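You operate a simulated robot arm through the tools that you are given. There is no shell and no other tool. Be economical: measure what you need, move in short steps, check, and stop when the job is done.

Carry out the task below with a simulated robot arm. There is one attempt and no reset: what you move stays moved.

TASK
Slide the bore cap along the top of the white table until it stands next to the yellow box.
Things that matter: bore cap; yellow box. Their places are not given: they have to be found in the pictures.

It is judged by the outcome, as a careful person would: the job done as asked, and still so three seconds after it is handed in. It fails if anything else is knocked over, pushed out of place, dropped, spilled or broken.

THE ROBOT
A 7-joint arm with a two-finger parallel gripper, fixed in place. Base frame: the origin is at the foot of the arm, x ahead of it, y to its left, z up. Lengths are in m, angles in degrees, forces in N, time in s.
With the tool pointing down near the work surface it reaches from about 0.24 to 0.68 m from the base axis. Its first joint turns from -66.0 to 66.0 degrees. Payload 2.4 kg.
Tool frame: the origin (TCP) lies between the finger pads and is the grasp point; the fingertips stand 0.03 m ahead of it; z points along the fingers, y is the line along which they close. The gripper opens to 0.094 m. The fingers are 0.028 m wide and 0.01 m thick; the gripper's body (0.05 by 0.096 m) begins 0.055 m behind the TCP.
Orientation is that of the tool frame in the base frame, as [roll, pitch, yaw] about the fixed x, y, z axes, in that order (R = Rz(yaw) Ry(pitch) Rx(roll)). With the fingers straight down and closing along the base's y, the tool's x points along the base's -x, its y along +y and its z along -z.

THE INTERFACE
- The arm moves only by the tool apply_moves. Its arguments are lists of equal length, an entry for each row: "rotation": the turn, a rotation vector about the tool's x, y, z in degrees, a list of three; "xyz": the shift along the tool's x, y, z in m, a list of three; "jaw": the opening in per cent of the stroke, from 0 (shut) to 100 (fully open). In form: {"rotation": [[wx, wy, wz], ...], "xyz": [[tx, ty, tz], ...], "jaw": [jaw, ...]}. A call has 1 to 20 rows; each row shifts and turns the commanded pose from where the row before left it, along the tool's axes as they then stand. A row lasts 0.2 s, in which the tool goes at most 0.05 m and 8.6 degrees; a call with a longer step from one row to the next is refused whole, and so is a gripper value outside its range. A pose out of reach is approached as far as the arm can. The call stops where the force on the tool passes 40 N (or 10 N more than at its start, if that is more) or the arm is blocked; 0.2 s more then pass. The fingers move at their own pace (about 0.153 m/s each) and stop on an object; they squeeze with about 25 N. The grip force told is the motor's: it shows also when the fingers shut on nothing. Time passes only in rows, and 0.2 s behind the last, so rows that do not move let the fingers close. It gives the time, the measured TCP pose, the force on the tool (base axes), the opening and the grip force at its end, in the units of the frame above (readings bear some noise).
- Cameras (640 x 400 px; columns grow to the right, rows downward): "scene" is fixed at [0.0287, 0.4719, 1.4489]; the picture's right is [-0.80, -0.61, 0.00], its down [-0.31, 0.40, -0.86] and it looks along [0.52, -0.69, -0.51] (base axes); focal length 340 px, centre (320, 200). "wrist" rides on the gripper at [-0.037, 0, -0.058] in the tool frame; the picture's right is [0.00, -1.00, 0.00], its down [0.97, 0.00, -0.24] and it looks along [0.24, 0.00, 0.97] (tool axes); focal length 218 px, centre (320, 200).
- camera(camera): a new picture of that camera. No time passes.
- point_at(camera, pixels): for up to 12 pixels [column, row] of the newest picture of that camera ("zoom" is the newest enlarged one), the place [x, y, z] in the base frame of the surface seen there, good to about 0.003 m, but the place of the scene camera against the robot may be out by one fixed shift of up to 0.012 m in any direction. No time passes.
- close_up(camera, box): a new picture of the part [left, top, right, bottom] of that camera's present view, enlarged. No time passes.
- sign_off(): hands the job in; it is judged then, once.

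Work in short steps. Measure before you move; look again where a grasp or a placing could have gone wrong, and mend it. You have 60 turns and 30 pictures in all, the two below and enlarged ones among them. Open the gripper and draw the arm clear of the work before you hand the job in, unless the task says otherwise; then end with one line.

The tools are called after ">>>" as name(argument=value, ...) on one line, values as JSON. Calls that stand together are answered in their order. apply_moves: Moves the arm, as the interface text tells. Its arguments: {"type":"object","properties":{"rotation":{"type":"array","items":{"type":"array","items":{"type":"number"}}},"xyz":{"type":"array","items":{"type":"array","items":{"type":"number"}}},"jaw":{"type":"array","items":{"type":"number"}}},"required":["rotation","xyz","jaw"]} The other tools are called the same way: camera (camera) takes a picture; point_at (camera, pixels) gives the place of the surface under pixels of a picture; close_up (camera, box) takes an enlarged picture of a part of a camera's view; sign_off () hands the job in.

At the start:

```text
time: 0.0
tool_pos: [0.3151, -0.1233, 1.0979]
tcp_rot: [179.9, -0.1, 179.9]
wrist_force: [-0.5, 0.5, 0.3]
width: 0.0938
grip_force: 0.1
```

scene: 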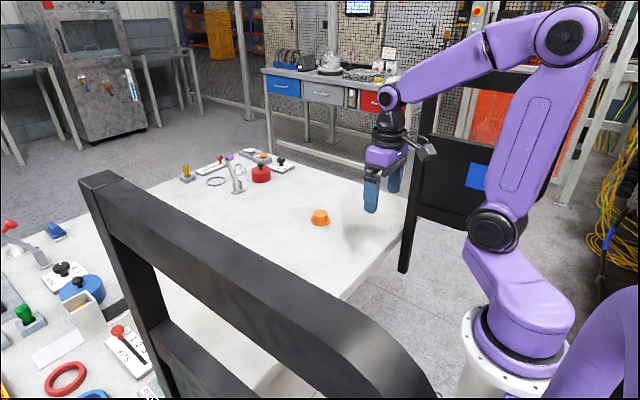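
wrist: 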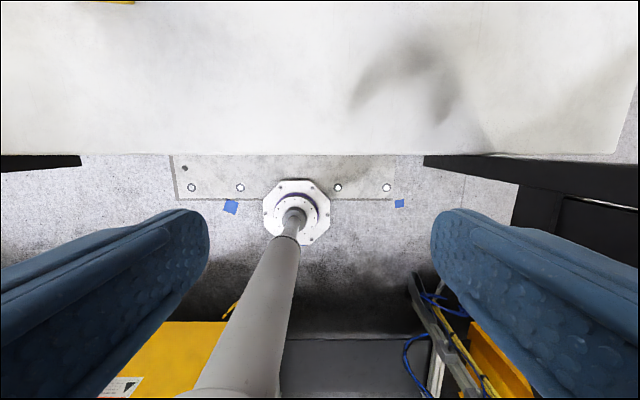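

The orange thing at (320,217) may be the cap; the yellow box is not evident. I look closer.

>>> close_up(camera="scene", box=[160, 130, 420, 290])

>>> close_up(camera="scene", box=[0, 200, 200, 400])

>>> point_at(camera="scene", pixels=[[320, 212], [320, 224], [261, 168], [185, 172], [85, 290], [85, 315], [300, 250]])

>>> point_at(camera="wrist", pixels=[[120, 1], [320, 100]])

```text
2.46 times, centred on (290, 210) of scene
```

zoom: 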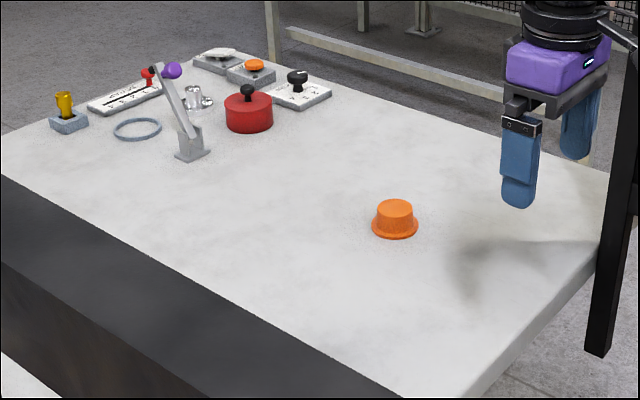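

```text
2.00 times, centred on (100, 300) of scene
```

zoom: 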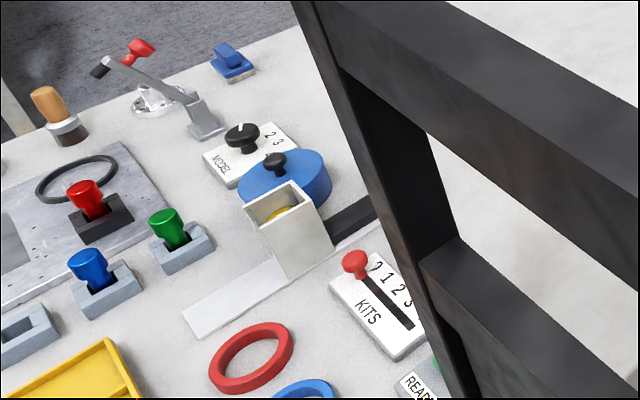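

```text
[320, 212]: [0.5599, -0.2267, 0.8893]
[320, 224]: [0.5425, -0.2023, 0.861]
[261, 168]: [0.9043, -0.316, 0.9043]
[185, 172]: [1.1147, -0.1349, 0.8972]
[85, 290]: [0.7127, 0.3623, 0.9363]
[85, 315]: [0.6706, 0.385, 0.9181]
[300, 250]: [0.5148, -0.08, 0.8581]
```

```text
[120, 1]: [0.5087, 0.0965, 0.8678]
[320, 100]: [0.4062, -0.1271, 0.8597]
```

A yellow thing lies at the top of the wrist view, about (0.51,0.10). I move over for a better view of it and the cap.

>>> apply_moves(rotation=[[0, 0, 0], [0, 0, 0], [0, 0, 0], [0, 0, 0]], xyz=[[-0.03, 0.02, -0.02], [-0.03, 0.02, -0.02], [-0.03, 0.02, -0.02], [-0.03, 0.02, -0.02]], jaw=[100, 100, 100, 100])

>>> camera(camera="wrist")

```text
time: 1.0
tool_pos: [0.4368, -0.0436, 1.1791]
tcp_rot: [-179.9, 0.0, 180.0]
wrist_force: [-0.2, -0.2, -0.3]
width: 0.0939
grip_force: 0.0
```

```text
25 pictures are left
```

wrist: 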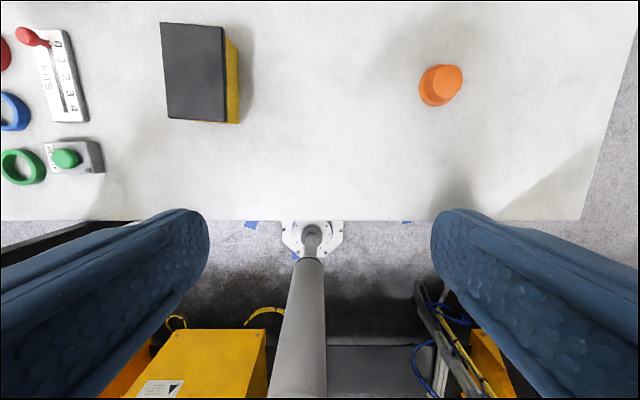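

The yellow box with a dark top is at (200,75), the cap at (440,85). I measure both.

>>> close_up(camera="wrist", box=[140, 0, 500, 225])

>>> point_at(camera="wrist", pixels=[[163, 25], [222, 29], [170, 117], [225, 121], [239, 123], [239, 50], [443, 80], [428, 103], [421, 85], [460, 80], [440, 67], [330, 90]])

```text
1.78 times, centred on (320, 112) of wrist
```

zoom: 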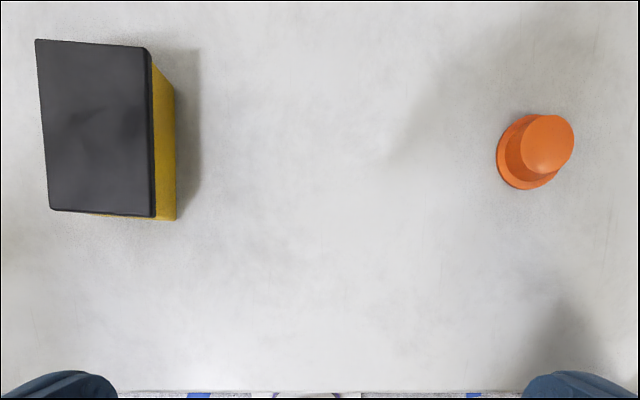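

```text
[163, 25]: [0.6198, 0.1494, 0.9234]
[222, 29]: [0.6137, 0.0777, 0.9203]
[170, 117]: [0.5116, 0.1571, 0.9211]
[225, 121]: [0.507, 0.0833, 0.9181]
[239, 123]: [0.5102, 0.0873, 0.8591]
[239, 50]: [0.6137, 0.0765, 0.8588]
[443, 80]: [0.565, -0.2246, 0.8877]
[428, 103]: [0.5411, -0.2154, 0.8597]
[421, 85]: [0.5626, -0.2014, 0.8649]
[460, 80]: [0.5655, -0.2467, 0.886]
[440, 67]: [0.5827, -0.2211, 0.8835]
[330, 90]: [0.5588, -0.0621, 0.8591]
```

The box's near face runs from (0.510,0.087) to (0.614,0.077), with its top at 0.92. The cap centre is about (0.563,-0.225), flange radius about 0.024. I turn the tool 90° so the fingers close along x and leave the cap's box side free.

>>> apply_moves(rotation=[[0, 0, 8.2], [0, 0, 8.2], [0, 0, 8.2], [0, 0, 8.2], [0, 0, 8.2], [0, 0, 8.2], [0, 0, 8.2], [0, 0, 8.2], [0, 0, 8.2], [0, 0, 8.2], [0, 0, 8.0]], xyz=[[0, 0, 0], [0, 0, 0], [0, 0, 0], [0, 0, 0], [0, 0, 0], [0, 0, 0], [0, 0, 0], [0, 0, 0], [0, 0, 0], [0, 0, 0], [0, 0, 0]], jaw=[100, 100, 100, 100, 100, 100, 100, 100, 100, 100, 100])

```text
time: 3.4
tool_pos: [0.4353, -0.0435, 1.1786]
tcp_rot: [-180.0, 0.1, 89.9]
wrist_force: [-0.5, -0.4, 0.6]
width: 0.0943
grip_force: 0.1
```

The turn worked: tool x is now base +y and tool y is base +x. I move above the cap.

>>> apply_moves(rotation=[[0, 0, 0], [0, 0, 0], [0, 0, 0], [0, 0, 0], [0, 0, 0], [0, 0, 0], [0, 0, 0], [0, 0, 0]], xyz=[[-0.0227, 0.016, 0.0225], [-0.0227, 0.016, 0.0225], [-0.0227, 0.016, 0.0225], [-0.0227, 0.016, 0.0225], [-0.0227, 0.016, 0.0225], [-0.0227, 0.016, 0.0225], [-0.0227, 0.016, 0.0225], [-0.0227, 0.016, 0.0225]], jaw=[100, 100, 100, 100, 100, 100, 100, 100])

>>> camera(camera="wrist")

```text
time: 5.2
tool_pos: [0.5627, -0.2252, 0.9968]
tcp_rot: [179.9, 0.1, 90.0]
wrist_force: [0.0, -0.3, 0.0]
width: 0.094
grip_force: 0.1
```

```text
23 pictures are left
```

wrist: 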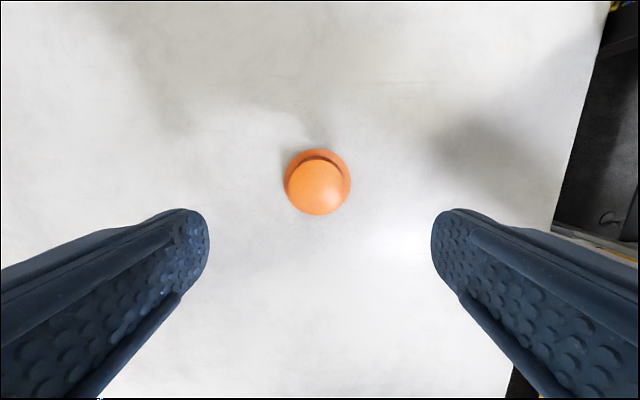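

The cap is centred at (318,183). I measure its edges.

>>> point_at(camera="wrist", pixels=[[319, 187], [291, 187], [347, 187], [319, 212], [319, 163], [286, 178], [350, 178], [317, 150]])

>>> close_up(camera="wrist", box=[260, 130, 380, 230])

```text
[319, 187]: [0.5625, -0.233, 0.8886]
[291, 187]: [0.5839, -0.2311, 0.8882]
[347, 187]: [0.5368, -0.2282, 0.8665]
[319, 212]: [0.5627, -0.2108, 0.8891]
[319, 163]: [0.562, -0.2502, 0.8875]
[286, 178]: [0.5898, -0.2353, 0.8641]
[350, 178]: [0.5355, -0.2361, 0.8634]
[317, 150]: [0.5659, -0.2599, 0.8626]
```

```text
4.00 times, centred on (320, 180) of wrist
```

zoom: 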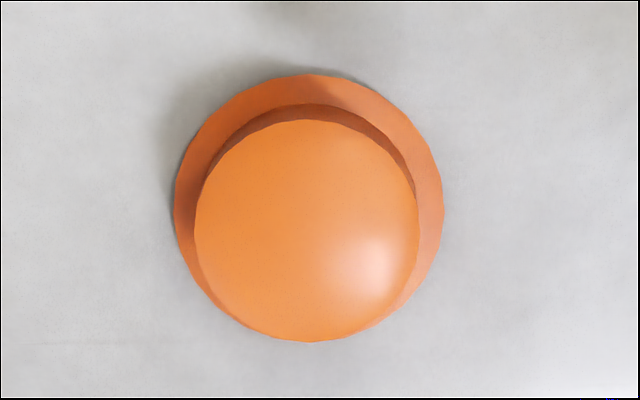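

The cap centre is (0.5625,-0.231), flange radius about 0.028 with its top at 0.864, crown diameter about 0.042. I shift 6 mm and descend so the tips stop above the flange.

>>> apply_moves(rotation=[[0, 0, 0], [0, 0, 0], [0, 0, 0], [0, 0, 0], [0, 0, 0], [0, 0, 0]], xyz=[[-0.006, 0, 0], [0, 0, 0.025], [0, 0, 0.025], [0, 0, 0.025], [0, 0, 0.014], [0, 0, 0.007]], jaw=[100, 100, 100, 100, 100, 100])

>>> apply_moves(rotation=[[0, 0, 0], [0, 0, 0], [0, 0, 0], [0, 0, 0]], xyz=[[0, 0, 0], [0, 0, 0], [0, 0, 0], [0, 0, 0]], jaw=[60, 50, 35, 35])

>>> camera(camera="wrist")

```text
time: 6.6
tool_pos: [0.5625, -0.2318, 0.9028]
tcp_rot: [180.0, 0.0, 90.0]
wrist_force: [0.6, 0.3, -0.2]
width: 0.0941
grip_force: 0.0
```

```text
time: 7.6
tool_pos: [0.5623, -0.2319, 0.9027]
tcp_rot: [-180.0, 0.0, 90.0]
wrist_force: [0.8, -0.8, 0.0]
width: 0.0437
grip_force: 25.2
```

```text
21 pictures are left
```

wrist: 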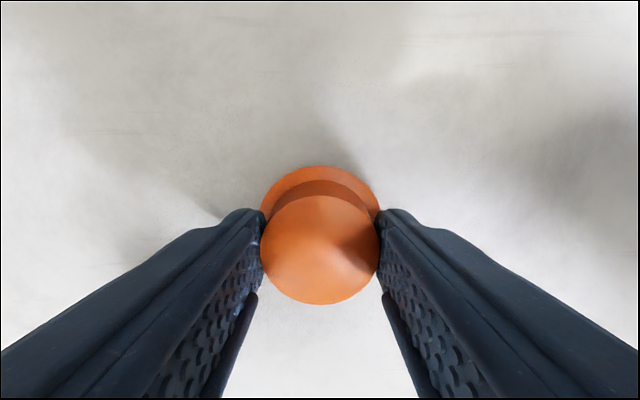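

The cap is held (0.0437) and stands flat on the table. I slide it 0.24 m along +y, keeping height.

>>> apply_moves(rotation=[[0, 0, 0], [0, 0, 0], [0, 0, 0], [0, 0, 0], [0, 0, 0], [0, 0, 0], [0, 0, 0], [0, 0, 0], [0, 0, 0], [0, 0, 0], [0, 0, 0], [0, 0, 0], [0, 0, 0], [0, 0, 0], [0, 0, 0], [0, 0, 0]], xyz=[[0.015, 0, 0], [0.015, 0, 0], [0.015, 0, 0], [0.015, 0, 0], [0.015, 0, 0], [0.015, 0, 0], [0.015, 0, 0], [0.015, 0, 0], [0.015, 0, 0], [0.015, 0, 0], [0.015, 0, 0], [0.015, 0, 0], [0.015, 0, 0], [0.015, 0, 0], [0.015, 0, 0], [0.015, 0, 0]], jaw=[35, 35, 35, 35, 35, 35, 35, 35, 35, 35, 35, 35, 35, 35, 35, 35])

>>> camera(camera="wrist")

>>> camera(camera="scene")

```text
time: 11.0
tool_pos: [0.5628, 0.0096, 0.9024]
tcp_rot: [-180.0, 0.0, 90.0]
wrist_force: [-0.3, 0.2, -0.2]
width: 0.0434
grip_force: 25.6
```

```text
20 pictures are left
```

wrist: 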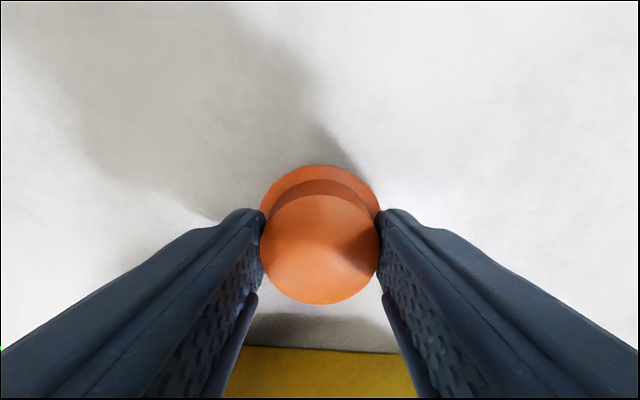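

```text
19 pictures are left
```

scene: 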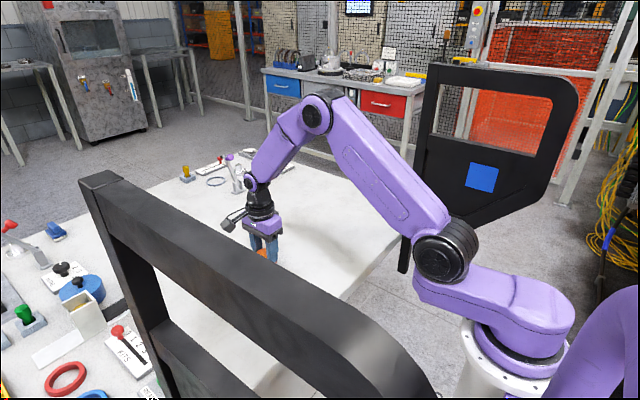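

The box base edge is visible at about (320,350). I measure the remaining gap.

>>> point_at(camera="wrist", pixels=[[320, 345], [320, 352], [260, 348], [390, 355], [320, 385], [320, 302], [320, 168]])

```text
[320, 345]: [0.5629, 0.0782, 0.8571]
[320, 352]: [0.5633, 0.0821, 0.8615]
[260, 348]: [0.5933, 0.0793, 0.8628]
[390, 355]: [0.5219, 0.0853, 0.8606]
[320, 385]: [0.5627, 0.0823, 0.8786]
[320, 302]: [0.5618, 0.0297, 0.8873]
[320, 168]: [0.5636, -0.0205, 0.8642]
```

The gap is about 0.044 m (face at y=0.082, flange edge about 0.038). I slide 0.038 m more, slowly.

>>> apply_moves(rotation=[[0, 0, 0], [0, 0, 0], [0, 0, 0], [0, 0, 0], [0, 0, 0]], xyz=[[0.01, 0, 0], [0.01, 0, 0], [0.01, 0, 0], [0.005, 0, 0], [0.003, 0, 0]], jaw=[35, 35, 35, 35, 35])

>>> camera(camera="wrist")

```text
time: 12.2
tool_pos: [0.5607, 0.0469, 0.903]
tcp_rot: [180.0, 0.0, 90.1]
wrist_force: [0.5, 0.4, 0.5]
width: 0.0437
grip_force: 24.9
```

```text
18 pictures are left
```

wrist: 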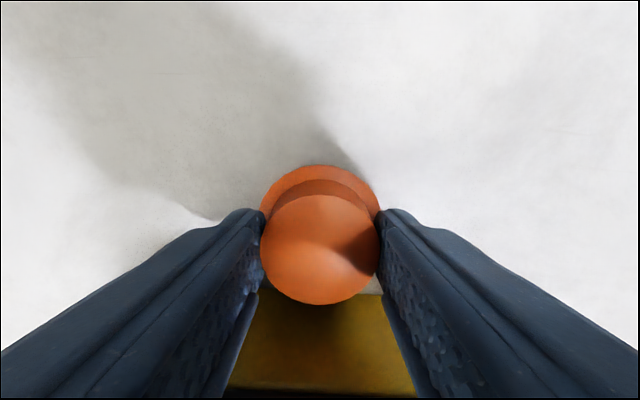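

The cap is right by the box with no contact force. I release, rise straight up, then back away in -y to view.

>>> apply_moves(rotation=[[0, 0, 0], [0, 0, 0], [0, 0, 0], [0, 0, 0], [0, 0, 0], [0, 0, 0], [0, 0, 0], [0, 0, 0], [0, 0, 0], [0, 0, 0], [0, 0, 0], [0, 0, 0]], xyz=[[0, 0, 0], [0, 0, 0], [0, 0, 0], [0, 0, -0.01], [0, 0, -0.025], [0, 0, -0.03], [0, 0, -0.03], [-0.02, 0, -0.03], [-0.03, 0, -0.03], [-0.03, 0, -0.03], [-0.03, 0, 0], [0, 0, 0]], jaw=[60, 85, 100, 100, 100, 100, 100, 100, 100, 100, 100, 100])

>>> camera(camera="wrist")

```text
time: 14.8
tool_pos: [0.5645, -0.0653, 1.0883]
tcp_rot: [-180.0, 0.0, 90.1]
wrist_force: [0.4, 0.5, 0.2]
width: 0.0942
grip_force: 0.1
```

```text
17 pictures are left
```

wrist: 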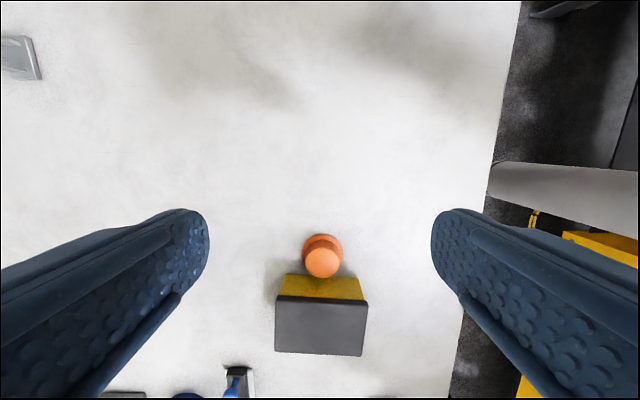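

>>> close_up(camera="wrist", box=[260, 220, 380, 295])

>>> point_at(camera="wrist", pixels=[[320, 262], [320, 237], [342, 246], [287, 277], [360, 280], [322, 350]])

```text
5.33 times, centred on (320, 258) of wrist
```

zoom: 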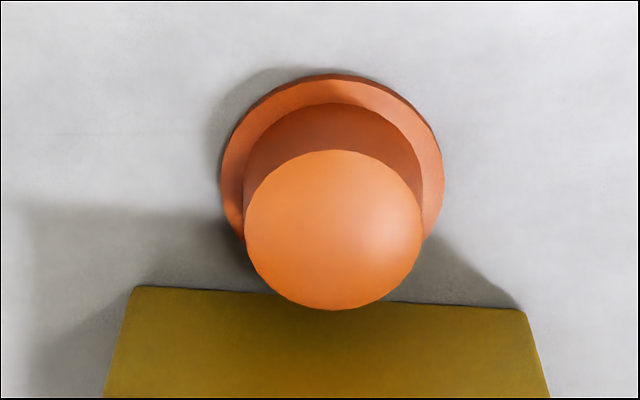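

```text
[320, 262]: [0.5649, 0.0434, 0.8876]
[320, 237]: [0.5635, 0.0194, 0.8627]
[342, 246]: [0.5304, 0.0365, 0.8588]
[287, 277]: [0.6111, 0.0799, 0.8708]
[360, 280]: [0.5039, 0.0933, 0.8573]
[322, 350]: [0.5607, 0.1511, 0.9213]
```

The cap stands upright, centre near y=0.047, about 6 mm from the box face. The box hasn't moved, and the gripper is open and clear.

>>> sign_off()

```text
The job is handed in.
```

I slid the orange bore cap along the table, and it now stands upright about 6 mm from the yellow box, which stayed where it was.
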